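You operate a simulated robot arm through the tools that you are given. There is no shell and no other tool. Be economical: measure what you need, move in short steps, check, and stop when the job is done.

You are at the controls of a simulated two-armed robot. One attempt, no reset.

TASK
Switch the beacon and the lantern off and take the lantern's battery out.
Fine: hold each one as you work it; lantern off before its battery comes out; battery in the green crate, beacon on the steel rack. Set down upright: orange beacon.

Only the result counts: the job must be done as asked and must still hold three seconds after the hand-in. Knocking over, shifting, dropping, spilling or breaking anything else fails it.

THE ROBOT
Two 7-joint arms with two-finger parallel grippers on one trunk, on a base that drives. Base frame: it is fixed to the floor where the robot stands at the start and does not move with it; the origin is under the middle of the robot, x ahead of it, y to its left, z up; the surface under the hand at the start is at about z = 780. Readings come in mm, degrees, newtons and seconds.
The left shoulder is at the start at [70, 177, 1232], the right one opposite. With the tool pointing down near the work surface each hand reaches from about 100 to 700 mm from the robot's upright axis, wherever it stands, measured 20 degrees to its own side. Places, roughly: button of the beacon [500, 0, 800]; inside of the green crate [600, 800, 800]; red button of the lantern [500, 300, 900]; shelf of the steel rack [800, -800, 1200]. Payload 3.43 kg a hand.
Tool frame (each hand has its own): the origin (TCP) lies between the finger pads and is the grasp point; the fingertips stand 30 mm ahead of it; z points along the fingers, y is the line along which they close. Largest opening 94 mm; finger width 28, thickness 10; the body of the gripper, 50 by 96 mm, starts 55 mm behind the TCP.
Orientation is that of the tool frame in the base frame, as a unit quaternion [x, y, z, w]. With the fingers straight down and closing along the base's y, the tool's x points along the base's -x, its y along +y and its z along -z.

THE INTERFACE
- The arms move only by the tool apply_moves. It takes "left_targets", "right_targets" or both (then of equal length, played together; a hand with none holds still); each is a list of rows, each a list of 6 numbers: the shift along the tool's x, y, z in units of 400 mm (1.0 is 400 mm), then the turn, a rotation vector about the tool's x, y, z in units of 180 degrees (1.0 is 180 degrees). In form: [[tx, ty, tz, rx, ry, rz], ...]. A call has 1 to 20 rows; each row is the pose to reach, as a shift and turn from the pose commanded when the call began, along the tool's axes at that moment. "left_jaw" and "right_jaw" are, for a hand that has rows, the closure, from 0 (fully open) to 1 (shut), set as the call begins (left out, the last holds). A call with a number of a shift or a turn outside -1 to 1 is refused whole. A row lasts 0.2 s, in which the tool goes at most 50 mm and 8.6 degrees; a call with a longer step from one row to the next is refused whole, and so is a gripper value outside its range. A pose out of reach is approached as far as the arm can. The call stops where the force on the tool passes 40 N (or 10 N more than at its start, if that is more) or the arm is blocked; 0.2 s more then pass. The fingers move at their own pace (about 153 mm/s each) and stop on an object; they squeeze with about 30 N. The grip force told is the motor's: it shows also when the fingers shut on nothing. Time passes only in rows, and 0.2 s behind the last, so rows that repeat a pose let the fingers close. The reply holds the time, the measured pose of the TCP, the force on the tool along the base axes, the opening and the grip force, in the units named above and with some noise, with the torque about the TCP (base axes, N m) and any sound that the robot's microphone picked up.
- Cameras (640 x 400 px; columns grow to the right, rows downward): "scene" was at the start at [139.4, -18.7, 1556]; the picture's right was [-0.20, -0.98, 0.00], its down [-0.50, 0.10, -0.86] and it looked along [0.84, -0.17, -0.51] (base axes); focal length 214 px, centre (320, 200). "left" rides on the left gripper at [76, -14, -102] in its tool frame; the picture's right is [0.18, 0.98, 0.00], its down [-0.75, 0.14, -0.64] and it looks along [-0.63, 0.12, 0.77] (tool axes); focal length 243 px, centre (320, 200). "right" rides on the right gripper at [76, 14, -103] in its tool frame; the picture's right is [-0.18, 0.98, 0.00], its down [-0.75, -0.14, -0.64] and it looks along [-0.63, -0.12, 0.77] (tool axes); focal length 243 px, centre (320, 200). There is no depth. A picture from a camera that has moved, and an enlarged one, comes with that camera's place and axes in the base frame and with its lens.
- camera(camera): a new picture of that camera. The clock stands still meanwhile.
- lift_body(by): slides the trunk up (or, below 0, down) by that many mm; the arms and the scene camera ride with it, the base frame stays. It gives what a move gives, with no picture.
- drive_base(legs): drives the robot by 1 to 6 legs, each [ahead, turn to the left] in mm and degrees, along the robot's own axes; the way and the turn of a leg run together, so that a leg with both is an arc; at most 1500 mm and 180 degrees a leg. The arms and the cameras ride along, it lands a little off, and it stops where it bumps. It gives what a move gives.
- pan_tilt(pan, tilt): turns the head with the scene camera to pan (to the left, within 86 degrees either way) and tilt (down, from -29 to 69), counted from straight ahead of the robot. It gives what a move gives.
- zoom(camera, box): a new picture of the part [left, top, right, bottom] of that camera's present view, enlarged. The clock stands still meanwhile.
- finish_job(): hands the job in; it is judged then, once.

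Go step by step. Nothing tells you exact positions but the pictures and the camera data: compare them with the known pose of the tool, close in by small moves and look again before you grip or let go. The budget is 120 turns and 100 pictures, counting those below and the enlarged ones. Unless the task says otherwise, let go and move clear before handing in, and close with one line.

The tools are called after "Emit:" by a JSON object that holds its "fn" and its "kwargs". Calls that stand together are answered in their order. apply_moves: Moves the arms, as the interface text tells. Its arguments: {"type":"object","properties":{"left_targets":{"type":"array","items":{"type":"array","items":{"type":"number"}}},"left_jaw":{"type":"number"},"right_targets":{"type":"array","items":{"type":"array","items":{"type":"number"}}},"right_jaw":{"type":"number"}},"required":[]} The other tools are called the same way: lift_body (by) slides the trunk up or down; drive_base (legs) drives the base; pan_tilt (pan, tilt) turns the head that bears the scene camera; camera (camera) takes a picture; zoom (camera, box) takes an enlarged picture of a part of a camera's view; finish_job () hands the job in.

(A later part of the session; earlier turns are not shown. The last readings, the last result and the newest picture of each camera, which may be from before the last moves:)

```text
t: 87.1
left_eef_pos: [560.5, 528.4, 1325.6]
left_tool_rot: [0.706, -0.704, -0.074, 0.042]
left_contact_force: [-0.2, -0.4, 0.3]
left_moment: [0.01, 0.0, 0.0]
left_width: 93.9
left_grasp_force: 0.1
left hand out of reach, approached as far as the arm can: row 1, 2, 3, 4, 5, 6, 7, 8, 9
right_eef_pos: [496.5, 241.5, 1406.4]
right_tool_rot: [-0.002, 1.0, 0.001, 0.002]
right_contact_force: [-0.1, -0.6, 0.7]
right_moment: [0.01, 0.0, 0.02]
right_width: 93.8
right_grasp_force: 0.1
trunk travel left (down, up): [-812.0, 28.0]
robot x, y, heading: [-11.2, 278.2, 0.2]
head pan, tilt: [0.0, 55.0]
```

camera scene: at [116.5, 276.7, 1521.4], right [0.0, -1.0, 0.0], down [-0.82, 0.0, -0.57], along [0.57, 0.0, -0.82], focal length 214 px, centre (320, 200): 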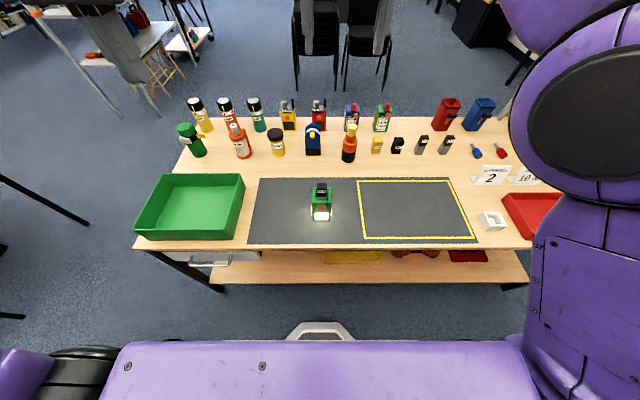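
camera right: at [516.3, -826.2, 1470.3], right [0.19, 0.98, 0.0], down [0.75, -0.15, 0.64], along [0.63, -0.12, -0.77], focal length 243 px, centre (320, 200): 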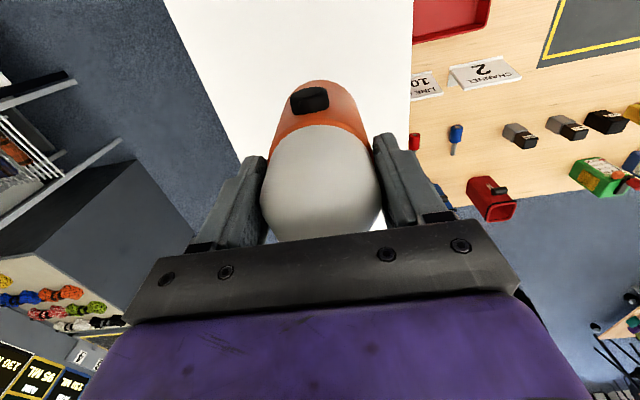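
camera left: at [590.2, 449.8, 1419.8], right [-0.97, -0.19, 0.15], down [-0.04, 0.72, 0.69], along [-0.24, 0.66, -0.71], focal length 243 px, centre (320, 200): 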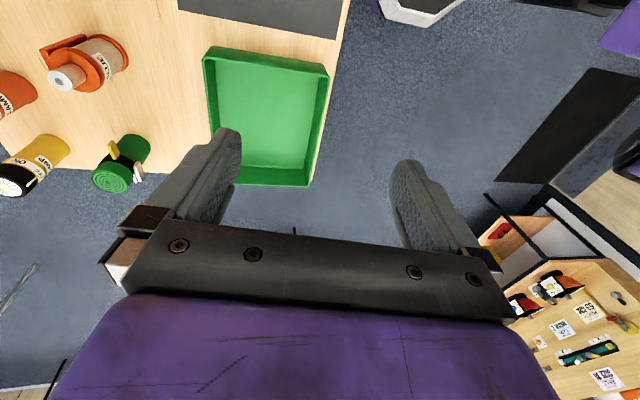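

This yaw direction is at a joint limit. I'll unwind it and go the other way.

Emit:
{"fn": "apply_moves", "kwargs": {"left_targets": [[0, 0, 0, 0, 0, 0.0455], [0, 0, 0, 0, 0, 0.091], [0, 0, 0, 0, 0, 0.1365], [0, 0, 0, 0, 0, 0.182], [0, 0, 0, 0, 0, 0.2275], [0, 0, 0, 0, 0, 0.273], [0, 0, 0, 0, 0, 0.3185], [0, 0, 0, 0, 0, 0.364], [0, 0, 0, 0, 0, 0.4095], [0, 0, 0, 0, 0, 0.455], [0, 0, 0, 0, 0, 0.5], [0, 0, 0, 0, 0, 0.5]]}}

```text
t: 89.7
left_eef_pos: [552.2, 507.4, 1330.4]
left_tool_rot: [0.0, 0.997, 0.023, -0.08]
left_contact_force: [-0.4, 0.5, -0.4]
left_moment: [0.0, -0.02, -0.01]
left_width: 94.1
left_grasp_force: 0.0
right_eef_pos: [497.0, 241.7, 1408.3]
right_tool_rot: [-0.002, 1.0, 0.001, 0.002]
right_contact_force: [0.4, 0.1, 0.7]
right_moment: [0.0, 0.01, -0.04]
right_width: 94.0
right_grasp_force: 0.0
trunk travel left (down, up): [-812.0, 28.0]
robot x, y, heading: [-5.4, 272.7, -0.0]
head pan, tilt: [0.0, 55.0]
```

Unwound. Now I'll go down with the hand straightened.

Emit:
{"fn": "apply_moves", "kwargs": {"left_targets": [[-0.005, -0.01, 0.1, 0.003, -0.01, 0], [-0.01, -0.02, 0.2, 0.006, -0.02, 0], [-0.014, -0.03, 0.3, 0.009, -0.03, 0], [-0.019, -0.04, 0.4, 0.012, -0.04, 0], [-0.024, -0.05, 0.5, 0.0147, -0.051, 0], [-0.028, -0.06, 0.6, 0.0147, -0.051, 0], [-0.033, -0.07, 0.7, 0.0147, -0.051, 0]]}}

Emit:
{"fn": "apply_moves", "kwargs": {"left_targets": [[0, 0, 0, 0, 0, 0.0455], [0, 0, 0, 0, 0, 0.091], [0, 0, 0, 0, 0, 0.1365], [0, 0, 0, 0, 0, 0.182], [0, 0, 0, 0, 0, 0.2275], [0, 0, 0, 0, 0, 0.273], [0, 0, 0, 0, 0, 0.3185], [0, 0, 0, 0, 0, 0.364], [0, 0, 0, 0, 0, 0.4095], [0, 0, 0, 0, 0, 0.455], [0, 0, 0, 0, 0, 0.5], [0, 0, 0, 0, 0, 0.5]]}}

```text
t: 91.3
left_eef_pos: [518.7, 493.3, 1051.0]
left_tool_rot: [-0.001, 1.0, 0.001, -0.001]
left_contact_force: [0.0, 0.3, -0.2]
left_moment: [0.01, 0.02, -0.01]
left_width: 94.1
left_grasp_force: 0.0
right_eef_pos: [498.0, 241.3, 1406.7]
right_tool_rot: [-0.001, 1.0, 0.001, 0.001]
right_contact_force: [-0.2, 0.3, 0.6]
right_moment: [0.03, 0.01, 0.0]
right_width: 93.9
right_grasp_force: 0.0
trunk travel left (down, up): [-812.0, 28.0]
robot x, y, heading: [-9.7, 275.4, 0.4]
head pan, tilt: [0.0, 55.0]
```

```text
t: 93.9
left_eef_pos: [521.3, 490.5, 1050.5]
left_tool_rot: [0.707, 0.707, -0.001, -0.001]
left_contact_force: [0.9, -0.3, 0.4]
left_moment: [0.05, 0.0, 0.02]
left_width: 94.0
left_grasp_force: 0.1
right_eef_pos: [496.2, 241.5, 1405.6]
right_tool_rot: [-0.001, 1.0, 0.0, 0.001]
right_contact_force: [-0.1, -0.6, -0.3]
right_moment: [0.02, -0.01, 0.01]
right_width: 94.1
right_grasp_force: 0.1
trunk travel left (down, up): [-812.0, 28.0]
robot x, y, heading: [-10.2, 276.7, -0.2]
head pan, tilt: [0.0, 55.0]
```

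That yaw works. Now I'll tilt 45° so the fingers point right and down toward the lantern.

Emit:
{"fn": "apply_moves", "kwargs": {"left_targets": [[0, 0, 0, 0, -0.042, 0], [0, 0, 0, 0, -0.084, 0], [0, 0, 0, 0, -0.126, 0], [0, 0, 0, 0, -0.168, 0], [0, 0, 0, 0, -0.21, 0], [0, 0, 0, 0, -0.25, 0], [0, 0, 0, 0, -0.25, 0]]}}

Emit:
{"fn": "camera", "kwargs": {"camera": "left"}}

```text
t: 95.5
left_eef_pos: [520.2, 490.7, 1050.9]
left_tool_rot: [0.652, 0.654, -0.271, 0.271]
left_contact_force: [0.2, 0.0, 0.0]
left_moment: [-0.02, -0.01, 0.03]
left_width: 94.0
left_grasp_force: 0.1
right_eef_pos: [495.8, 242.0, 1407.7]
right_tool_rot: [-0.002, 1.0, 0.001, 0.002]
right_contact_force: [0.2, 0.0, -0.7]
right_moment: [0.02, 0.01, 0.03]
right_width: 94.4
right_grasp_force: 0.1
trunk travel left (down, up): [-812.0, 28.0]
robot x, y, heading: [-7.7, 277.1, 0.1]
head pan, tilt: [0.0, 55.0]
```

```text
43 pictures are left
camera left: at [507.6, 616.5, 1068.3], right [0.98, 0.13, -0.13], down [0.14, -0.08, 0.99], along [0.12, -0.99, -0.09], focal length 243 px, centre (320, 200)
```

left: 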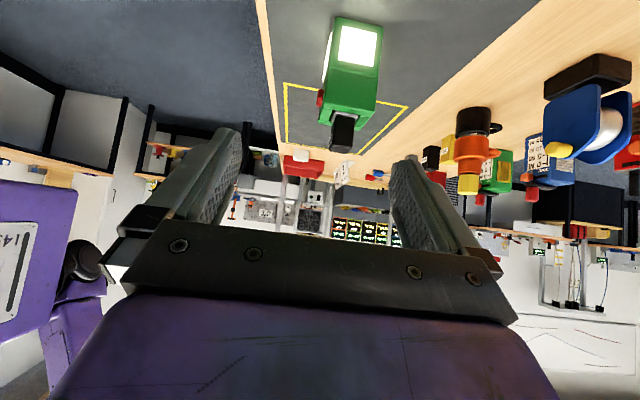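

A very useful side view of the lantern. I'll zoom in.

Emit:
{"fn": "zoom", "kwargs": {"camera": "left", "box": [290, 0, 410, 160]}}

```text
2.50 times, centred on (350, 80) of left
camera zoom: at [507.6, 616.5, 1068.3], right [0.98, 0.13, -0.13], down [0.14, -0.08, 0.99], along [0.12, -0.99, -0.09], focal length 606 px, centre (245, 500)
```

zoom: 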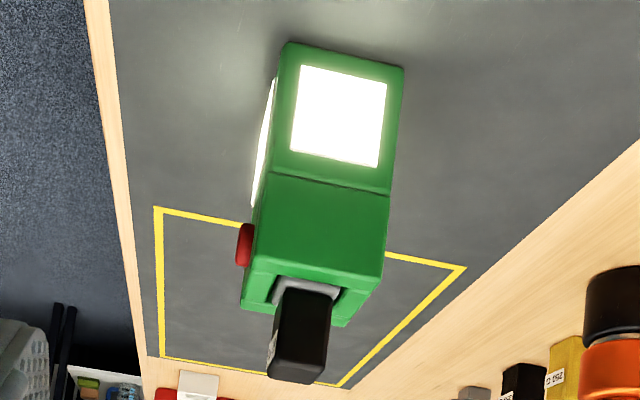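

Box: x about 535–603 (centre 569), z 780–905; battery x 553–583, z up to about 963. I'll line the left hand up along its approach axis, centred at x=569, and stop just short.

Emit:
{"fn": "apply_moves", "kwargs": {"left_targets": [[0.027, 0.06, 0.03, 0, 0, 0], [0.053, 0.1225, 0.0566, 0, 0, 0], [0.053, 0.1225, 0.15, 0, 0, 0], [0.053, 0.1225, 0.25, 0, 0, 0], [0.053, 0.1225, 0.35, 0, 0, 0], [0.053, 0.1225, 0.45, 0, 0, 0], [0.053, 0.1225, 0.55, 0, 0, 0], [0.053, 0.1225, 0.58, 0, 0, 0]]}}

Emit:
{"fn": "camera", "kwargs": {"camera": "left"}}

Emit:
{"fn": "zoom", "kwargs": {"camera": "scene", "box": [260, 130, 400, 230]}}

```text
t: 97.3
left_eef_pos: [568.5, 341.8, 872.1]
left_tool_rot: [0.652, 0.654, -0.271, 0.271]
left_contact_force: [-0.5, 0.2, -0.5]
left_moment: [0.04, -0.01, 0.0]
left_width: 94.1
left_grasp_force: 0.2
right_eef_pos: [497.3, 242.0, 1408.1]
right_tool_rot: [-0.002, 1.0, 0.001, 0.002]
right_contact_force: [0.9, 0.2, 0.9]
right_moment: [-0.01, 0.02, -0.03]
right_width: 94.1
right_grasp_force: 0.0
trunk travel left (down, up): [-812.0, 28.0]
robot x, y, heading: [-9.4, 278.1, -0.0]
head pan, tilt: [0.0, 55.0]
```

```text
41 pictures are left
camera left: at [554.9, 467.7, 889.2], right [0.98, 0.13, -0.13], down [0.14, -0.08, 0.99], along [0.12, -0.99, -0.1], focal length 243 px, centre (320, 200)
```

left: 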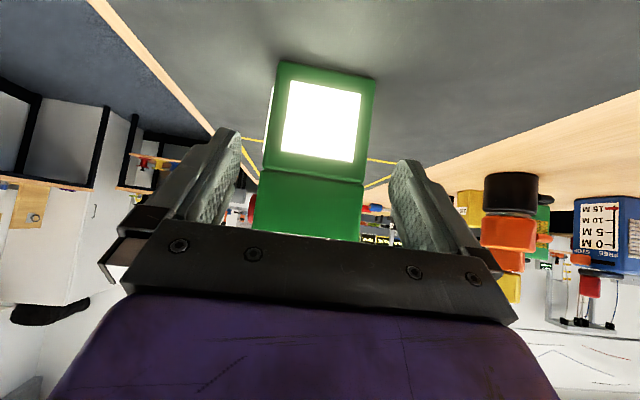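

```text
4.00 times, centred on (330, 180) of scene
camera zoom: at [114.9, 276.4, 1521.5], right [0.0, -1.0, 0.0], down [-0.82, 0.0, -0.57], along [0.57, 0.0, -0.82], focal length 858 px, centre (280, 280)
```

zoom: 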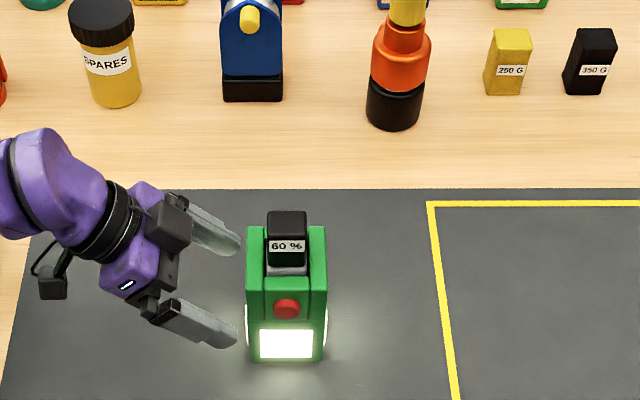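

Centred within 1 mm. I'll advance 59 mm and grip.

Emit:
{"fn": "apply_moves", "kwargs": {"left_targets": [[0, 0.0025, 0.05, 0, 0, 0], [0, 0.0025, 0.1, 0, 0, 0], [0, 0.0025, 0.13, 0, 0, 0], [0, 0.0025, 0.148, 0, 0, 0]]}}

Emit:
{"fn": "camera", "kwargs": {"camera": "left"}}

Emit:
{"fn": "zoom", "kwargs": {"camera": "scene", "box": [260, 130, 400, 230]}}

```text
t: 98.3
left_eef_pos: [570.3, 299.3, 828.5]
left_tool_rot: [0.652, 0.655, -0.27, 0.271]
left_contact_force: [1.4, 0.1, 0.0]
left_moment: [0.0, 0.02, -0.01]
left_width: 94.1
left_grasp_force: 0.1
right_eef_pos: [495.8, 241.4, 1406.5]
right_tool_rot: [-0.001, 1.0, 0.001, 0.002]
right_contact_force: [-0.3, 0.2, -0.7]
right_moment: [-0.02, -0.01, -0.01]
right_width: 94.0
right_grasp_force: 0.1
trunk travel left (down, up): [-812.0, 28.0]
robot x, y, heading: [-6.0, 278.3, -0.1]
head pan, tilt: [0.0, 55.0]
```

```text
39 pictures are left
camera left: at [557.0, 424.5, 846.4], right [0.98, 0.13, -0.13], down [0.14, -0.08, 0.99], along [0.12, -0.99, -0.1], focal length 243 px, centre (320, 200)
```

left: 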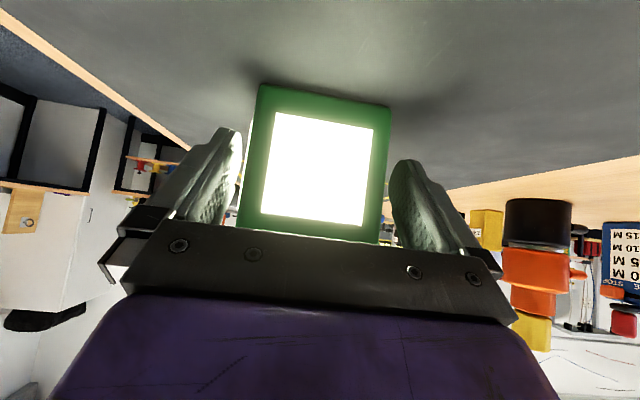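

```text
4.00 times, centred on (330, 180) of scene
camera zoom: at [115.0, 276.1, 1521.5], right [0.0, -1.0, 0.0], down [-0.82, 0.0, -0.57], along [0.57, 0.0, -0.82], focal length 858 px, centre (280, 280)
```

zoom: 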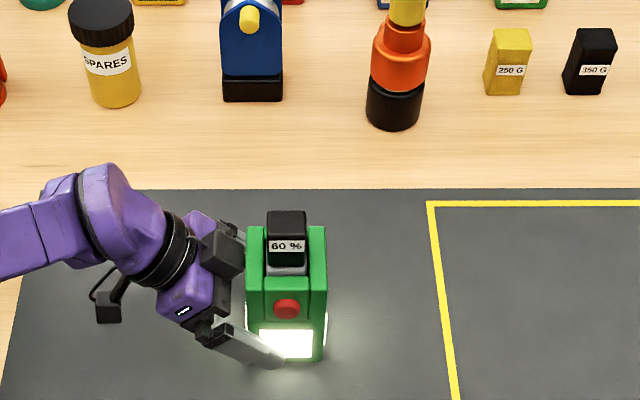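

The fingers straddle the box front and back. I'll close the left gripper.

Emit:
{"fn": "apply_moves", "kwargs": {"left_targets": [[0, 0, 0, 0, 0, 0], [0, 0, 0, 0, 0, 0], [0, 0, 0, 0, 0, 0]], "left_jaw": 1}}

Emit:
{"fn": "apply_moves", "kwargs": {"right_targets": [[0.018, -0.045, 0.1, 0, 0, 0], [0.035, -0.09, 0.2, 0, 0, 0], [0.053, -0.135, 0.3, 0, 0, 0], [0.07, -0.18, 0.4, 0, 0, 0], [0.088, -0.225, 0.5, 0, 0, 0], [0.105, -0.27, 0.6, 0, 0, 0], [0.123, -0.315, 0.7, 0, 0, 0], [0.14, -0.36, 0.8, 0, 0, 0], [0.15, -0.4, 0.9, 0, 0, 0]], "right_jaw": 1}}

Emit:
{"fn": "zoom", "kwargs": {"camera": "scene", "box": [260, 130, 400, 230]}}

```text
t: 99.1
left_eef_pos: [569.9, 300.5, 826.8]
left_tool_rot: [0.653, 0.654, -0.271, 0.27]
left_contact_force: [-0.7, -0.4, -0.2]
left_moment: [-0.05, 0.04, -0.03]
left_width: 76.2
left_grasp_force: 29.9
right_eef_pos: [496.5, 240.8, 1408.1]
right_tool_rot: [-0.002, 1.0, 0.001, 0.001]
right_contact_force: [-0.5, -0.2, -0.4]
right_moment: [0.02, -0.01, -0.02]
right_width: 93.9
right_grasp_force: 0.1
trunk travel left (down, up): [-812.0, 28.0]
robot x, y, heading: [-11.5, 277.9, 0.1]
head pan, tilt: [0.0, 55.0]
```

```text
t: 101.1
left_eef_pos: [571.1, 299.5, 829.0]
left_tool_rot: [0.652, 0.654, -0.271, 0.27]
left_contact_force: [0.8, -0.8, 0.1]
left_moment: [-0.03, -0.14, 0.03]
left_width: 76.4
left_grasp_force: 29.9
right_eef_pos: [438.5, 82.0, 1046.5]
right_tool_rot: [-0.001, 1.0, 0.001, 0.001]
right_contact_force: [0.8, -1.0, -0.1]
right_moment: [0.01, 0.0, 0.01]
right_width: 0.2
right_grasp_force: 30.1
trunk travel left (down, up): [-812.0, 28.0]
robot x, y, heading: [-7.5, 276.7, -0.1]
head pan, tilt: [0.0, 55.0]
```

```text
4.00 times, centred on (330, 180) of scene
camera zoom: at [116.1, 275.5, 1521.5], right [0.0, -1.0, 0.0], down [-0.82, 0.0, -0.57], along [0.57, 0.0, -0.82], focal length 858 px, centre (280, 280)
```

zoom: 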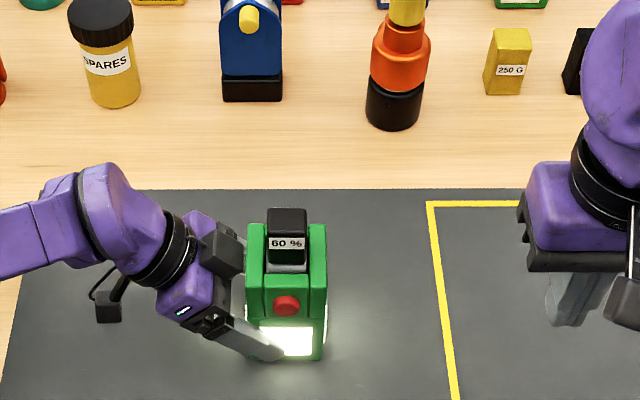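

The lantern is gripped. I'll tilt the right hand 45° to point left and down, mirroring the earlier press, and approach.

Emit:
{"fn": "apply_moves", "kwargs": {"right_targets": [[-0.01, 0, 0, -0.042, 0, 0], [-0.02, 0, 0, -0.084, 0, 0], [-0.03, 0, 0, -0.126, 0, 0], [-0.04, 0, 0, -0.168, 0, 0], [-0.05, 0, 0, -0.21, 0, 0], [-0.06, 0, 0, -0.25, 0, 0], [-0.06, 0, 0, -0.25, 0, 0]]}}

```text
t: 102.7
left_eef_pos: [570.4, 299.3, 828.5]
left_tool_rot: [0.653, 0.654, -0.27, 0.27]
left_contact_force: [0.1, -0.9, 0.0]
left_moment: [-0.07, -0.07, -0.01]
left_width: 76.4
left_grasp_force: 29.0
right_eef_pos: [463.9, 83.7, 1046.1]
right_tool_rot: [-0.002, 0.924, 0.383, 0.0]
right_contact_force: [0.0, -0.5, -0.7]
right_moment: [0.01, -0.05, 0.01]
right_width: 0.0
right_grasp_force: 30.4
trunk travel left (down, up): [-812.0, 28.0]
robot x, y, heading: [-7.1, 275.1, 0.2]
head pan, tilt: [0.0, 55.0]
```

Now I'll move in along the fingers and flatten the tilt to 58°.

Emit:
{"fn": "apply_moves", "kwargs": {"right_targets": [[-0.012, 0, 0.095, -0.015, 0, 0], [-0.024, 0.001, 0.19, -0.03, 0, 0], [-0.036, 0.002, 0.285, -0.045, 0, 0], [-0.048, 0.003, 0.38, -0.06, 0, 0], [-0.06, 0.0035, 0.477, -0.075, 0, 0], [-0.06, 0.0035, 0.477, -0.075, 0, 0]]}}

Emit:
{"fn": "camera", "kwargs": {"camera": "right"}}

Emit:
{"fn": "zoom", "kwargs": {"camera": "scene", "box": [260, 130, 400, 230]}}

```text
t: 104.1
left_eef_pos: [569.6, 299.5, 828.1]
left_tool_rot: [0.652, 0.655, -0.27, 0.27]
left_contact_force: [0.5, 0.8, 0.2]
left_moment: [0.05, -0.08, 0.03]
left_width: 76.3
left_grasp_force: 29.8
right_eef_pos: [487.9, 217.5, 911.2]
right_tool_rot: [-0.003, 0.872, 0.49, 0.001]
right_contact_force: [0.5, 0.8, 0.7]
right_moment: [0.0, 0.01, 0.02]
right_width: 0.1
right_grasp_force: 30.3
trunk travel left (down, up): [-812.0, 28.0]
robot x, y, heading: [-8.3, 276.9, 0.0]
head pan, tilt: [0.0, 55.0]
```

```text
36 pictures are left
camera right: at [410.7, 137.5, 976.0], right [0.18, 0.51, 0.84], down [0.75, -0.62, 0.22], along [0.63, 0.59, -0.5], focal length 243 px, centre (320, 200)
```

right: 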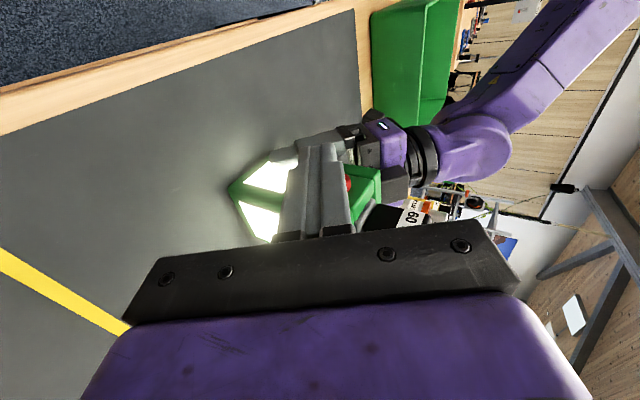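

```text
4.00 times, centred on (330, 180) of scene
camera zoom: at [114.8, 275.9, 1521.5], right [0.0, -1.0, 0.0], down [-0.82, 0.0, -0.57], along [0.57, 0.0, -0.82], focal length 858 px, centre (280, 280)
```

zoom: 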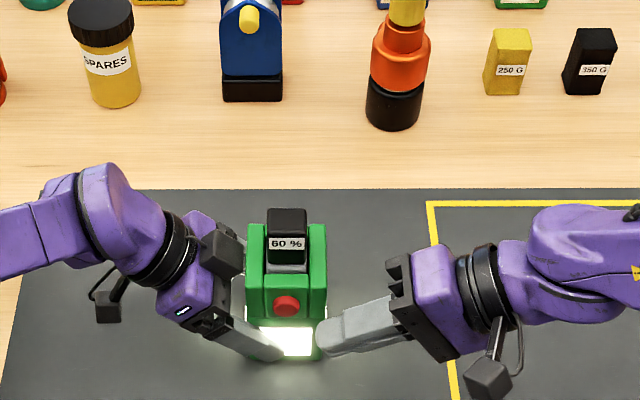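

Now I'll bring the fingertips in front of the button at about (y 271, z 880), still about 20 mm short in x.

Emit:
{"fn": "apply_moves", "kwargs": {"right_targets": [[-0.002, 0.001, 0.04, 0, 0, 0], [-0.004, 0.002, 0.08, 0, 0, 0], [-0.005, 0.004, 0.112, 0, 0, 0]]}}

Emit:
{"fn": "camera", "kwargs": {"camera": "right"}}

Emit:
{"fn": "zoom", "kwargs": {"camera": "scene", "box": [290, 150, 350, 220]}}

```text
t: 104.9
left_eef_pos: [570.1, 300.3, 828.2]
left_tool_rot: [0.653, 0.654, -0.272, 0.27]
left_contact_force: [-0.5, 0.6, 1.0]
left_moment: [-0.02, -0.06, -0.04]
left_width: 76.4
left_grasp_force: 29.6
right_eef_pos: [489.2, 257.1, 890.3]
right_tool_rot: [-0.001, 0.872, 0.489, 0.001]
right_contact_force: [-0.2, 0.0, 0.0]
right_moment: [0.03, 0.04, -0.01]
right_width: 0.2
right_grasp_force: 30.0
trunk travel left (down, up): [-812.0, 28.0]
robot x, y, heading: [-5.8, 276.6, 0.1]
head pan, tilt: [0.0, 55.0]
```

```text
34 pictures are left
camera right: at [411.5, 176.8, 954.9], right [0.18, 0.51, 0.84], down [0.75, -0.62, 0.22], along [0.63, 0.59, -0.5], focal length 243 px, centre (320, 200)
```

right: 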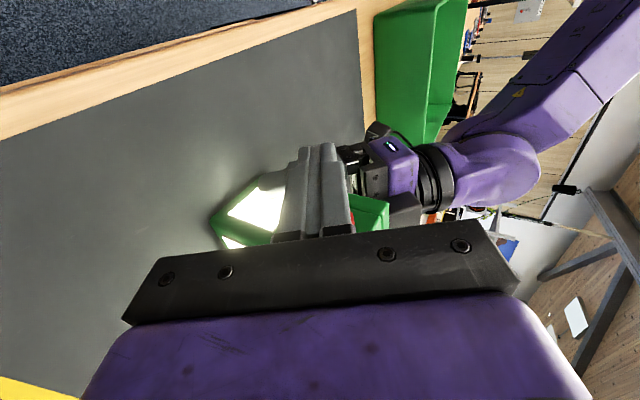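

```text
5.71 times, centred on (320, 185) of scene
camera zoom: at [115.2, 276.6, 1521.5], right [0.0, -1.0, 0.0], down [-0.82, 0.0, -0.57], along [0.57, 0.0, -0.82], focal length 1226 px, centre (320, 286)
```

zoom: 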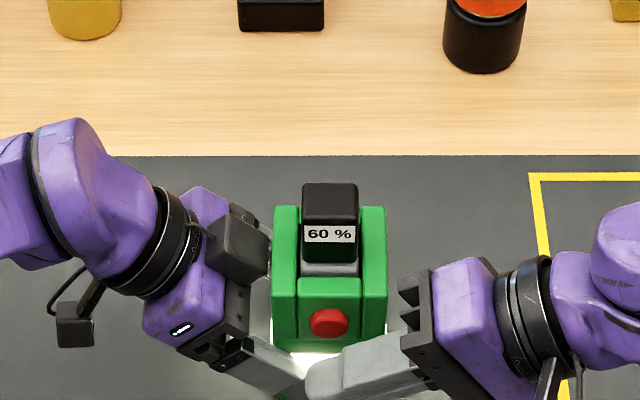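

The button is slightly higher, at about z 885. I'll raise 4 mm and advance in +x toward contact.

Emit:
{"fn": "apply_moves", "kwargs": {"right_targets": [[-0.015, 0.0085, -0.005, 0, 0, 0], [-0.03, 0.0085, -0.005, 0, 0, 0], [-0.038, 0.0085, -0.005, 0, 0, 0], [-0.043, 0.0085, -0.005, 0, 0, 0]]}}

Emit:
{"fn": "zoom", "kwargs": {"camera": "scene", "box": [290, 150, 350, 220]}}

```text
t: 105.9
left_eef_pos: [570.8, 299.3, 828.8]
left_tool_rot: [0.653, 0.654, -0.271, 0.27]
left_contact_force: [-0.9, 0.0, -1.0]
left_moment: [0.0, -0.01, -0.01]
left_width: 76.0
left_grasp_force: 29.9
right_eef_pos: [507.1, 256.8, 894.9]
right_tool_rot: [-0.003, 0.872, 0.49, 0.0]
right_contact_force: [1.0, 0.2, -0.9]
right_moment: [-0.03, 0.01, 0.01]
right_width: 0.0
right_grasp_force: 30.2
trunk travel left (down, up): [-812.0, 28.0]
robot x, y, heading: [-9.4, 275.8, 0.2]
head pan, tilt: [0.0, 55.0]
```

```text
5.71 times, centred on (320, 185) of scene
camera zoom: at [115.1, 276.4, 1521.5], right [0.0, -1.0, 0.0], down [-0.82, 0.0, -0.57], along [0.57, 0.0, -0.82], focal length 1226 px, centre (320, 286)
```

zoom: 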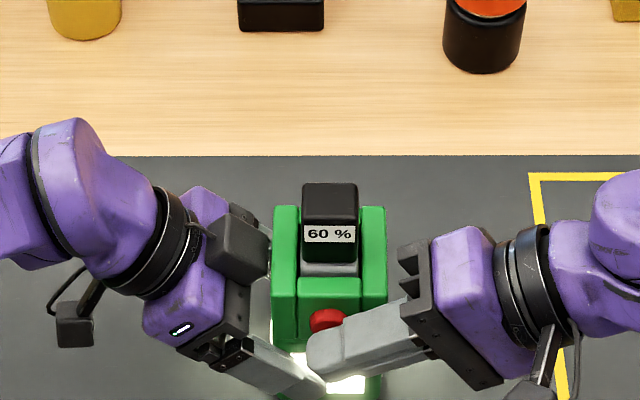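

Aligned with the button. I'll advance in 1.6 mm steps, listening for the click.

Emit:
{"fn": "apply_moves", "kwargs": {"right_targets": [[-0.004, 0, 0, 0, 0, 0], [-0.008, 0, 0, 0, 0, 0], [-0.012, 0, 0, 0, 0, 0]]}}

```text
t: 106.7
left_eef_pos: [571.5, 299.4, 828.9]
left_tool_rot: [0.652, 0.654, -0.271, 0.271]
left_contact_force: [-0.2, -0.7, 0.0]
left_moment: [0.0, -0.04, 0.01]
left_width: 76.4
left_grasp_force: 30.3
right_eef_pos: [509.9, 257.4, 894.8]
right_tool_rot: [-0.003, 0.872, 0.49, 0.0]
right_contact_force: [-0.6, 0.4, 0.9]
right_moment: [0.01, -0.01, -0.01]
right_width: 0.0
right_grasp_force: 29.6
trunk travel left (down, up): [-812.0, 28.0]
robot x, y, heading: [-11.5, 278.6, 0.3]
head pan, tilt: [0.0, 55.0]
```

Emit:
{"fn": "apply_moves", "kwargs": {"right_targets": [[-0.004, 0, 0, 0, 0, 0], [-0.008, 0, 0, 0, 0, 0], [-0.011, 0, 0, 0, 0, 0]]}}

Emit:
{"fn": "zoom", "kwargs": {"camera": "scene", "box": [290, 150, 350, 220]}}

```text
t: 107.5
left_eef_pos: [570.9, 300.0, 828.4]
left_tool_rot: [0.652, 0.655, -0.27, 0.271]
left_contact_force: [0.7, -0.2, -1.3]
left_moment: [-0.07, -0.01, -0.06]
left_width: 76.1
left_grasp_force: 30.1
right_eef_pos: [515.0, 256.5, 894.6]
right_tool_rot: [-0.002, 0.872, 0.489, 0.0]
right_contact_force: [-1.4, -0.9, 0.9]
right_moment: [0.0, -0.02, 0.03]
right_width: 0.0
right_grasp_force: 30.7
trunk travel left (down, up): [-812.0, 28.0]
robot x, y, heading: [-7.6, 280.1, 0.2]
head pan, tilt: [0.0, 55.0]
heard: click
```

```text
5.71 times, centred on (320, 185) of scene
camera zoom: at [115.0, 276.2, 1521.5], right [0.0, -1.0, 0.0], down [-0.82, 0.0, -0.57], along [0.57, 0.0, -0.82], focal length 1226 px, centre (320, 286)
```

zoom: 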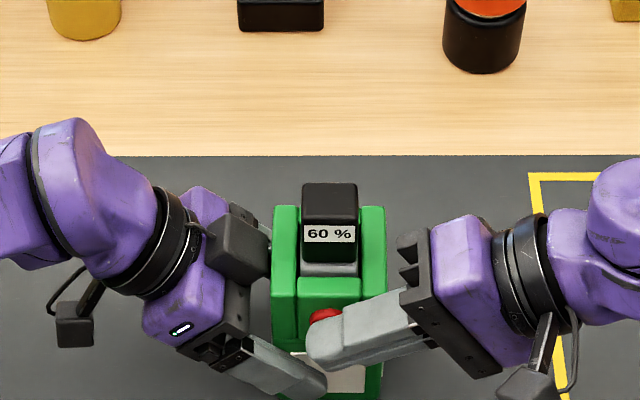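

Click heard and the lantern is dark. I'll back the right hand out and straighten it.

Emit:
{"fn": "apply_moves", "kwargs": {"right_targets": [[0.04, 0, 0, 0, 0, 0], [0.09, 0, 0, 0, 0, 0], [0.1125, 0, -0.08, 0, 0, 0], [0.1125, 0, -0.18, 0, 0, 0], [0.1125, 0, -0.28, 0, 0, 0], [0.1125, 0, -0.36, 0, 0, 0]]}}

Emit:
{"fn": "apply_moves", "kwargs": {"right_targets": [[0, 0.02, -0.02, 0.0406, 0, 0], [0, 0.04, -0.04, 0.0812, 0, 0], [0, 0.06, -0.06, 0.122, 0, 0], [0, 0.08, -0.08, 0.1625, 0, 0], [0, 0.1, -0.1, 0.203, 0, 0], [0, 0.12, -0.12, 0.244, 0, 0], [0, 0.14, -0.14, 0.284, 0, 0], [0, 0.16, -0.16, 0.3255, 0, 0], [0, 0.16, -0.16, 0.3255, 0, 0]]}}

Emit:
{"fn": "zoom", "kwargs": {"camera": "scene", "box": [260, 130, 400, 230]}}

```text
t: 108.9
left_eef_pos: [570.2, 298.8, 827.9]
left_tool_rot: [0.653, 0.654, -0.27, 0.27]
left_contact_force: [0.3, -0.2, -0.6]
left_moment: [-0.01, -0.04, -0.03]
left_width: 76.2
left_grasp_force: 30.3
right_eef_pos: [465.9, 134.9, 969.6]
right_tool_rot: [-0.003, 0.872, 0.489, 0.001]
right_contact_force: [-0.7, 0.3, 0.3]
right_moment: [0.0, -0.02, -0.02]
right_width: 0.3
right_grasp_force: 29.8
trunk travel left (down, up): [-812.0, 28.0]
robot x, y, heading: [-9.3, 273.4, -0.0]
head pan, tilt: [0.0, 55.0]
```

```text
t: 110.9
left_eef_pos: [571.1, 299.0, 828.1]
left_tool_rot: [0.653, 0.654, -0.271, 0.27]
left_contact_force: [0.0, 0.3, 0.1]
left_moment: [-0.04, -0.08, 0.0]
left_width: 76.3
left_grasp_force: 29.7
right_eef_pos: [471.4, 114.4, 1059.5]
right_tool_rot: [-0.001, 1.0, -0.001, 0.002]
right_contact_force: [0.1, -0.5, 0.2]
right_moment: [-0.02, -0.03, 0.0]
right_width: 0.0
right_grasp_force: 29.8
trunk travel left (down, up): [-812.0, 28.0]
robot x, y, heading: [-12.1, 276.7, 0.1]
head pan, tilt: [0.0, 55.0]
```

```text
4.00 times, centred on (330, 180) of scene
camera zoom: at [115.2, 275.5, 1521.5], right [0.0, -1.0, 0.0], down [-0.82, 0.0, -0.57], along [0.57, 0.0, -0.82], focal length 858 px, centre (280, 280)
```

zoom: 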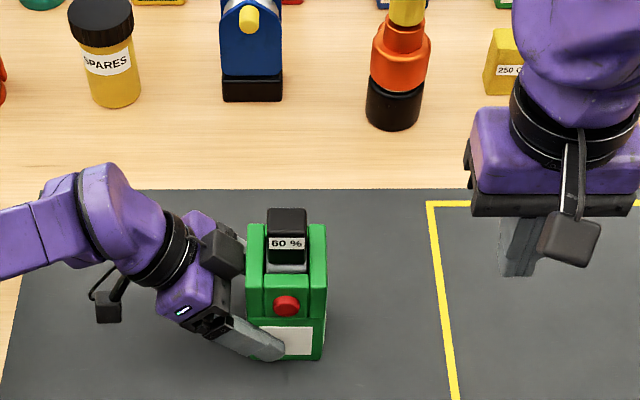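

Off confirmed. I'll bring the right hand, half open, over and look at the battery.

Emit:
{"fn": "apply_moves", "kwargs": {"right_targets": [[-0.02, 0.1, 0, 0, 0, 0], [-0.04, 0.2, 0, 0, 0, 0], [-0.06, 0.3, 0, 0, 0, 0], [-0.08, 0.395, 0, 0, 0, 0]], "right_jaw": 0.35}}

Emit:
{"fn": "zoom", "kwargs": {"camera": "right", "box": [220, 50, 420, 250]}}

Emit:
{"fn": "zoom", "kwargs": {"camera": "scene", "box": [290, 150, 350, 210]}}

```text
t: 111.9
left_eef_pos: [569.8, 300.8, 829.5]
left_tool_rot: [0.652, 0.654, -0.272, 0.271]
left_contact_force: [-0.4, 0.7, 0.3]
left_moment: [-0.01, -0.05, -0.02]
left_width: 76.5
left_grasp_force: 30.2
right_eef_pos: [505.8, 273.1, 1066.1]
right_tool_rot: [0.005, 1.0, 0.011, 0.004]
right_contact_force: [0.4, 0.1, -1.2]
right_moment: [-0.04, 0.03, 0.0]
right_width: 61.0
right_grasp_force: 0.1
trunk travel left (down, up): [-812.0, 28.0]
robot x, y, heading: [-12.1, 277.2, 0.2]
head pan, tilt: [0.0, 55.0]
```

```text
2.00 times, centred on (320, 150) of right
camera zoom: at [427.4, 284.9, 1167.5], right [0.19, 0.98, 0.02], down [0.75, -0.16, 0.65], along [0.64, -0.11, -0.76], focal length 485 px, centre (320, 300)
```

zoom: 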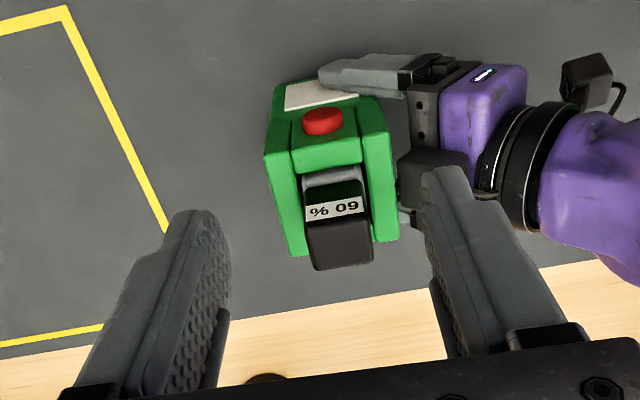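

```text
6.67 times, centred on (320, 180) of scene
camera zoom: at [115.4, 277.9, 1521.5], right [0.0, -1.0, 0.0], down [-0.82, 0.0, -0.57], along [0.57, 0.0, -0.82], focal length 1430 px, centre (320, 333)
```

zoom: 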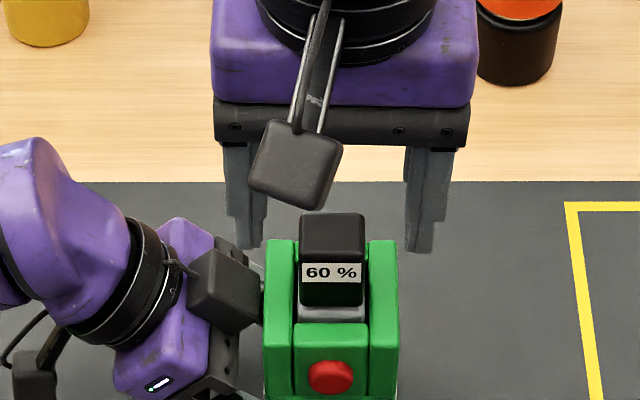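

Battery: x 551–580, y 257–288, top near z 960. I'll move over it and descend until the tips are just above its top, then check.

Emit:
{"fn": "apply_moves", "kwargs": {"right_targets": [[-0.075, 0, 0, 0, 0, 0], [-0.15, 0, 0, 0, 0, 0], [-0.15, 0, 0.07, 0, 0, 0], [-0.15, 0, 0.14, 0, 0, 0], [-0.15, 0, 0.17, 0, 0, 0]]}}

Emit:
{"fn": "zoom", "kwargs": {"camera": "right", "box": [220, 0, 420, 200]}}

Emit:
{"fn": "zoom", "kwargs": {"camera": "scene", "box": [290, 140, 350, 200]}}

```text
t: 113.1
left_eef_pos: [570.0, 299.0, 828.5]
left_tool_rot: [0.652, 0.654, -0.271, 0.271]
left_contact_force: [0.2, 0.9, -0.5]
left_moment: [-0.02, -0.07, 0.04]
left_width: 76.4
left_grasp_force: 29.5
right_eef_pos: [564.3, 271.7, 989.6]
right_tool_rot: [-0.002, 1.0, 0.0, 0.002]
right_contact_force: [0.5, 0.1, 0.4]
right_moment: [-0.03, 0.01, 0.0]
right_width: 61.0
right_grasp_force: 0.0
trunk travel left (down, up): [-812.0, 28.0]
robot x, y, heading: [-6.6, 277.5, 0.2]
head pan, tilt: [0.0, 55.0]
```

```text
2.00 times, centred on (320, 100) of right
camera zoom: at [485.1, 285.8, 1091.6], right [0.18, 0.98, 0.0], down [0.75, -0.14, 0.65], along [0.63, -0.12, -0.76], focal length 485 px, centre (320, 400)
```

zoom: 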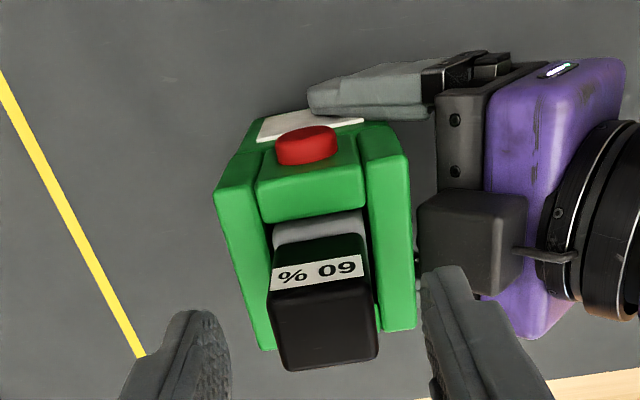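

```text
6.67 times, centred on (320, 170) of scene
camera zoom: at [115.0, 276.4, 1521.5], right [0.0, -1.0, 0.0], down [-0.82, 0.0, -0.57], along [0.57, 0.0, -0.82], focal length 1430 px, centre (320, 400)
```

zoom: 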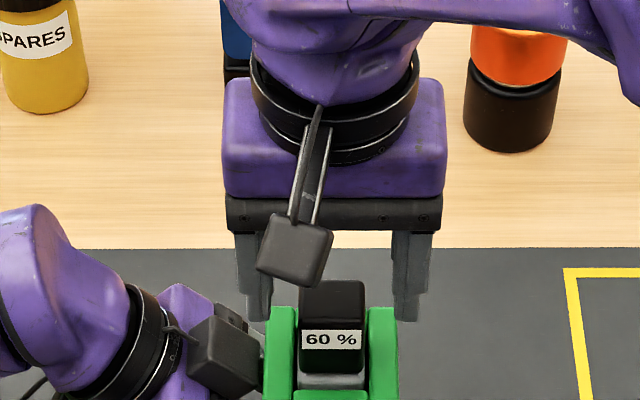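

A box on the left gripper sits at about (558,325,928), close to where my right finger would descend. I'll go up, yaw the right hand 90° and grip the battery along x instead.

Emit:
{"fn": "apply_moves", "kwargs": {"right_targets": [[0, 0, -0.08, 0, 0, 0], [0, 0, -0.16, 0, 0, 0], [0, 0, -0.16, 0, 0, -0.0455], [0, 0, -0.16, 0, 0, -0.091], [0, 0, -0.16, 0, 0, -0.1365], [0, 0, -0.16, 0, 0, -0.182], [0, 0, -0.16, 0, 0, -0.2275], [0, 0, -0.16, 0, 0, -0.273], [0, 0, -0.16, 0, 0, -0.3185], [0, 0, -0.16, 0, 0, -0.364], [0, 0, -0.16, 0, 0, -0.4095], [0, 0, -0.16, 0, 0, -0.455], [0, 0, -0.16, 0, 0, -0.5], [0, 0, -0.16, 0, 0, -0.5]]}}

Emit:
{"fn": "camera", "kwargs": {"camera": "right"}}

```text
t: 116.1
left_eef_pos: [570.8, 299.3, 828.5]
left_tool_rot: [0.652, 0.654, -0.27, 0.271]
left_contact_force: [-0.5, -0.6, 0.5]
left_moment: [-0.02, -0.07, 0.0]
left_width: 76.0
left_grasp_force: 30.0
right_eef_pos: [562.5, 273.2, 1055.2]
right_tool_rot: [0.709, -0.706, 0.002, -0.002]
right_contact_force: [0.5, 0.2, 0.1]
right_moment: [0.03, -0.02, -0.02]
right_width: 60.9
right_grasp_force: 0.1
trunk travel left (down, up): [-812.0, 28.0]
robot x, y, heading: [-7.3, 276.7, 0.3]
head pan, tilt: [0.0, 55.0]
```

```text
25 pictures are left
camera right: at [546.4, 194.9, 1157.1], right [-0.98, 0.18, 0.0], down [0.14, 0.75, 0.64], along [0.12, 0.63, -0.77], focal length 243 px, centre (320, 200)
```

right: 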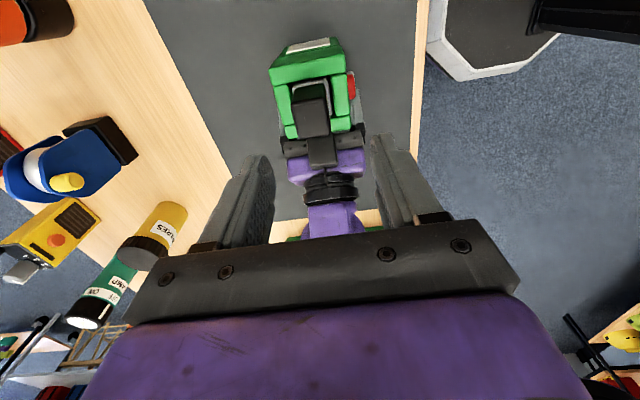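

The yaw is reached. I'll zoom for a precise battery fix from this side.

Emit:
{"fn": "zoom", "kwargs": {"camera": "right", "box": [250, 30, 390, 180]}}

```text
2.67 times, centred on (320, 105) of right
camera zoom: at [546.4, 194.9, 1157.1], right [-0.98, 0.18, 0.0], down [0.14, 0.75, 0.64], along [0.12, 0.63, -0.77], focal length 647 px, centre (320, 453)
```

zoom: 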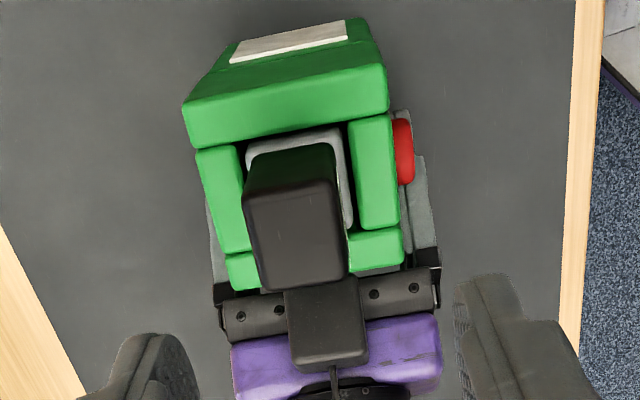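

The battery's top is centred at about (567,271). I'll descend around it along x with the tips reaching z about 921, then check.

Emit:
{"fn": "apply_moves", "kwargs": {"right_targets": [[0.004, -0.011, 0.05, 0, 0, 0], [0.004, -0.011, 0.12, 0, 0, 0], [0.004, -0.011, 0.18, 0, 0, 0], [0.004, -0.011, 0.22, 0, 0, 0], [0.004, -0.011, 0.245, 0, 0, 0], [0.004, -0.011, 0.26, 0, 0, 0]]}}

Emit:
{"fn": "zoom", "kwargs": {"camera": "right", "box": [220, 30, 420, 230]}}

Emit:
{"fn": "zoom", "kwargs": {"camera": "scene", "box": [290, 150, 350, 210]}}

```text
t: 117.5
left_eef_pos: [570.7, 300.6, 828.1]
left_tool_rot: [0.652, 0.655, -0.27, 0.271]
left_contact_force: [-0.1, 0.4, -0.8]
left_moment: [-0.01, -0.06, -0.02]
left_width: 76.2
left_grasp_force: 30.1
right_eef_pos: [567.1, 269.3, 951.4]
right_tool_rot: [0.709, -0.706, 0.001, -0.002]
right_contact_force: [-0.2, 0.7, -0.6]
right_moment: [0.03, 0.02, 0.0]
right_width: 60.9
right_grasp_force: 0.1
trunk travel left (down, up): [-812.0, 28.0]
robot x, y, heading: [-9.0, 273.4, 0.4]
head pan, tilt: [0.0, 55.0]
```

```text
2.00 times, centred on (320, 130) of right
camera zoom: at [550.9, 193.2, 1053.4], right [-0.98, 0.18, 0.0], down [0.14, 0.75, 0.64], along [0.12, 0.63, -0.77], focal length 485 px, centre (320, 340)
```

zoom: 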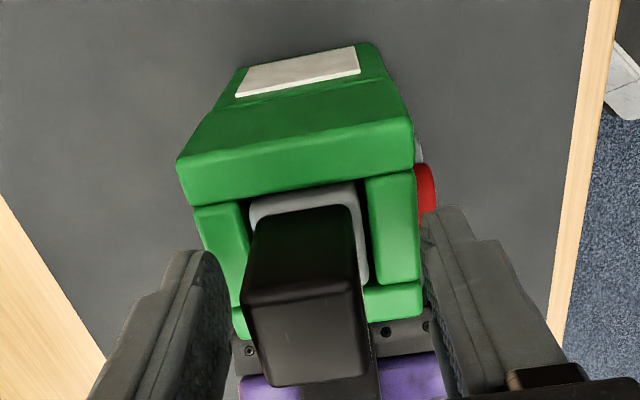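

```text
6.67 times, centred on (320, 180) of scene
camera zoom: at [115.1, 276.5, 1521.5], right [0.0, -1.0, 0.0], down [-0.82, 0.0, -0.57], along [0.57, 0.0, -0.82], focal length 1430 px, centre (320, 333)
```

zoom: 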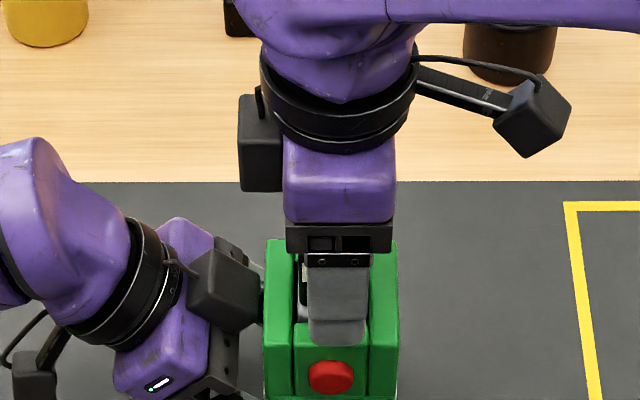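

The fingers straddle the battery. I'll close the right gripper.

Emit:
{"fn": "apply_moves", "kwargs": {"right_targets": [[0, 0, 0, 0, 0, 0], [0, 0, 0, 0, 0, 0], [0, 0, 0, 0, 0, 0]], "right_jaw": 1}}

```text
t: 118.3
left_eef_pos: [569.5, 299.4, 827.6]
left_tool_rot: [0.653, 0.653, -0.272, 0.27]
left_contact_force: [-17.4, 0.8, 2.7]
left_moment: [-0.23, -1.49, -0.26]
left_width: 76.6
left_grasp_force: 29.1
right_eef_pos: [566.9, 269.4, 951.6]
right_tool_rot: [0.707, -0.707, 0.002, -0.002]
right_contact_force: [16.0, -2.9, -2.7]
right_moment: [-0.22, -0.26, -0.26]
right_width: 33.9
right_grasp_force: 30.1
trunk travel left (down, up): [-812.0, 28.0]
robot x, y, heading: [-4.3, 278.1, 0.4]
head pan, tilt: [0.0, 55.0]
```

The battery is gripped at 34 mm with about 16 N of side load. I'll relax by moving 1.5 mm in +x and then pull straight up slowly.

Emit:
{"fn": "apply_moves", "kwargs": {"right_targets": [[0, -0.002, 0, 0, 0, 0], [0, -0.004, 0, 0, 0, 0]]}}

Emit:
{"fn": "apply_moves", "kwargs": {"right_targets": [[0, 0, -0.005, 0, 0, 0], [0, 0, -0.01, 0, 0, 0], [0, 0, -0.015, 0, 0, 0], [0, 0, -0.02, 0, 0, 0]]}}

Emit:
{"fn": "zoom", "kwargs": {"camera": "scene", "box": [290, 150, 350, 210]}}

```text
t: 118.9
left_eef_pos: [570.1, 299.0, 829.1]
left_tool_rot: [0.652, 0.654, -0.27, 0.271]
left_contact_force: [-14.8, 1.7, 1.6]
left_moment: [-0.14, -1.26, -0.22]
left_width: 76.4
left_grasp_force: 30.0
right_eef_pos: [568.4, 270.5, 951.7]
right_tool_rot: [0.708, -0.706, 0.001, -0.002]
right_contact_force: [13.4, -2.4, -0.6]
right_moment: [-0.17, -0.21, -0.19]
right_width: 33.8
right_grasp_force: 30.2
trunk travel left (down, up): [-812.0, 28.0]
robot x, y, heading: [-11.4, 278.6, 0.3]
head pan, tilt: [0.0, 55.0]
```

```text
t: 119.9
left_eef_pos: [570.4, 299.3, 828.5]
left_tool_rot: [0.651, 0.655, -0.271, 0.271]
left_contact_force: [0.9, 1.6, -0.7]
left_moment: [0.05, 0.02, -0.02]
left_width: 76.1
left_grasp_force: 29.7
right_eef_pos: [568.3, 270.2, 958.5]
right_tool_rot: [0.708, -0.706, 0.001, 0.0]
right_contact_force: [-0.3, -0.7, -1.3]
right_moment: [-0.01, -0.01, -0.02]
right_width: 34.2
right_grasp_force: 29.7
trunk travel left (down, up): [-812.0, 28.0]
robot x, y, heading: [-11.5, 276.9, 0.1]
head pan, tilt: [0.0, 55.0]
```

```text
6.67 times, centred on (320, 180) of scene
camera zoom: at [115.4, 276.5, 1521.4], right [0.0, -1.0, 0.0], down [-0.82, 0.0, -0.57], along [0.57, 0.0, -0.82], focal length 1430 px, centre (320, 333)
```

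zoom: 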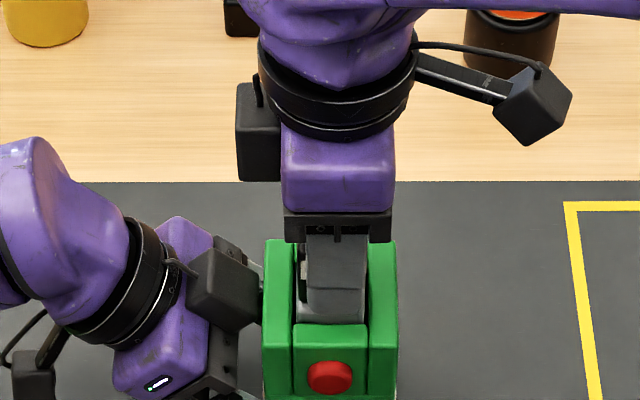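

The load vanished, so the battery seems to have come free. I'll lift further and look.

Emit:
{"fn": "apply_moves", "kwargs": {"right_targets": [[0, 0, -0.05, 0, 0, 0], [0, 0, -0.1, 0, 0, 0], [0, 0, -0.17, 0, 0, 0], [0, 0, -0.25, 0, 0, 0], [0, 0, -0.33, 0, 0, 0]]}}

Emit:
{"fn": "zoom", "kwargs": {"camera": "scene", "box": [270, 110, 370, 210]}}

```text
t: 121.1
left_eef_pos: [569.8, 298.4, 828.4]
left_tool_rot: [0.653, 0.654, -0.271, 0.27]
left_contact_force: [1.1, -0.2, -0.5]
left_moment: [0.06, 0.03, 0.02]
left_width: 76.7
left_grasp_force: 30.2
right_eef_pos: [568.1, 270.0, 1091.1]
right_tool_rot: [0.708, -0.706, 0.002, -0.001]
right_contact_force: [0.2, 0.5, -1.0]
right_moment: [0.03, -0.01, -0.01]
right_width: 33.9
right_grasp_force: 29.8
trunk travel left (down, up): [-812.0, 28.0]
robot x, y, heading: [-9.2, 279.3, 0.1]
head pan, tilt: [0.0, 55.0]
```

```text
4.00 times, centred on (320, 160) of scene
camera zoom: at [114.5, 276.4, 1521.5], right [0.0, -1.0, 0.0], down [-0.82, 0.0, -0.57], along [0.57, 0.0, -0.82], focal length 858 px, centre (320, 360)
```

zoom: 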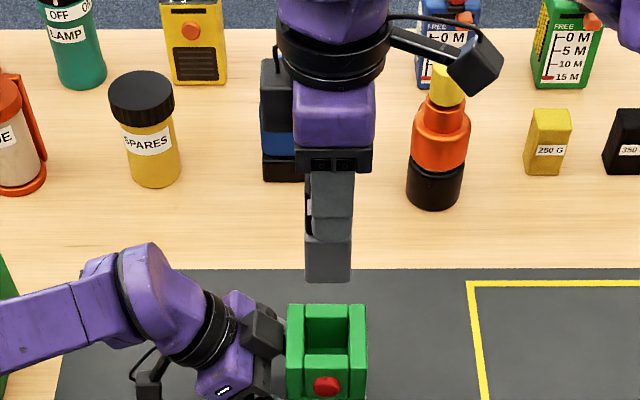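

The battery is out and in the right hand. I'll open the left gripper and back away along its axis.

Emit:
{"fn": "apply_moves", "kwargs": {"left_targets": [[0, 0, 0, 0, 0, 0], [0, 0, 0, 0, 0, 0], [0, 0, 0, 0, 0, 0]], "left_jaw": 0}}

Emit:
{"fn": "apply_moves", "kwargs": {"left_targets": [[0, 0, -0.05, 0, 0, 0], [0, 0, -0.1, 0, 0, 0], [0, 0, -0.2, 0, 0, 0], [0, 0, -0.3, 0, 0, 0], [0, 0, -0.4, 0, 0, 0], [0, 0, -0.5, 0, 0, 0], [0, 0, -0.6, 0, 0, 0], [0, 0, -0.68, 0, 0, 0]]}}

Emit:
{"fn": "camera", "kwargs": {"camera": "scene"}}

```text
t: 121.9
left_eef_pos: [570.4, 298.8, 828.7]
left_tool_rot: [0.652, 0.654, -0.271, 0.271]
left_contact_force: [0.1, -0.9, -0.4]
left_moment: [0.03, -0.03, -0.02]
left_width: 94.0
left_grasp_force: 0.1
right_eef_pos: [568.4, 269.5, 1090.3]
right_tool_rot: [0.708, -0.706, 0.001, -0.001]
right_contact_force: [-0.1, -0.2, -1.6]
right_moment: [-0.02, -0.01, -0.04]
right_width: 33.8
right_grasp_force: 29.8
trunk travel left (down, up): [-812.0, 28.0]
robot x, y, heading: [-8.6, 278.4, 0.3]
head pan, tilt: [0.0, 55.0]
```

```text
t: 123.7
left_eef_pos: [568.9, 491.5, 1020.2]
left_tool_rot: [0.653, 0.654, -0.271, 0.27]
left_contact_force: [-0.6, 0.5, -0.6]
left_moment: [-0.03, -0.01, 0.01]
left_width: 94.0
left_grasp_force: 0.0
right_eef_pos: [568.6, 269.1, 1091.7]
right_tool_rot: [0.708, -0.706, 0.002, -0.001]
right_contact_force: [-0.7, -1.3, -0.8]
right_moment: [-0.01, 0.02, 0.01]
right_width: 33.9
right_grasp_force: 29.7
trunk travel left (down, up): [-812.0, 28.0]
robot x, y, heading: [-10.5, 273.7, 0.2]
head pan, tilt: [0.0, 55.0]
```

```text
19 pictures are left
camera scene: at [114.3, 276.8, 1521.5], right [0.0, -1.0, 0.0], down [-0.82, 0.0, -0.57], along [0.57, 0.0, -0.82], focal length 214 px, centre (320, 200)
```

scene: 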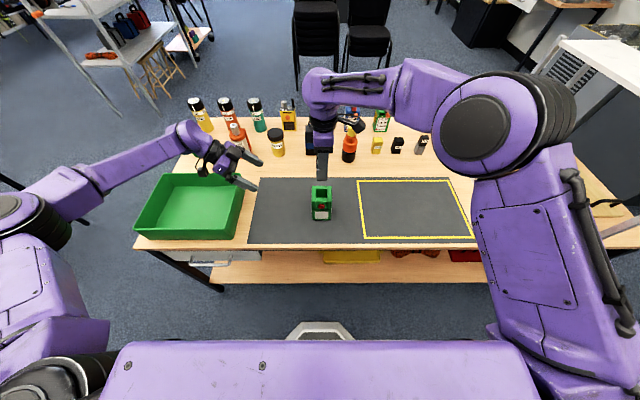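

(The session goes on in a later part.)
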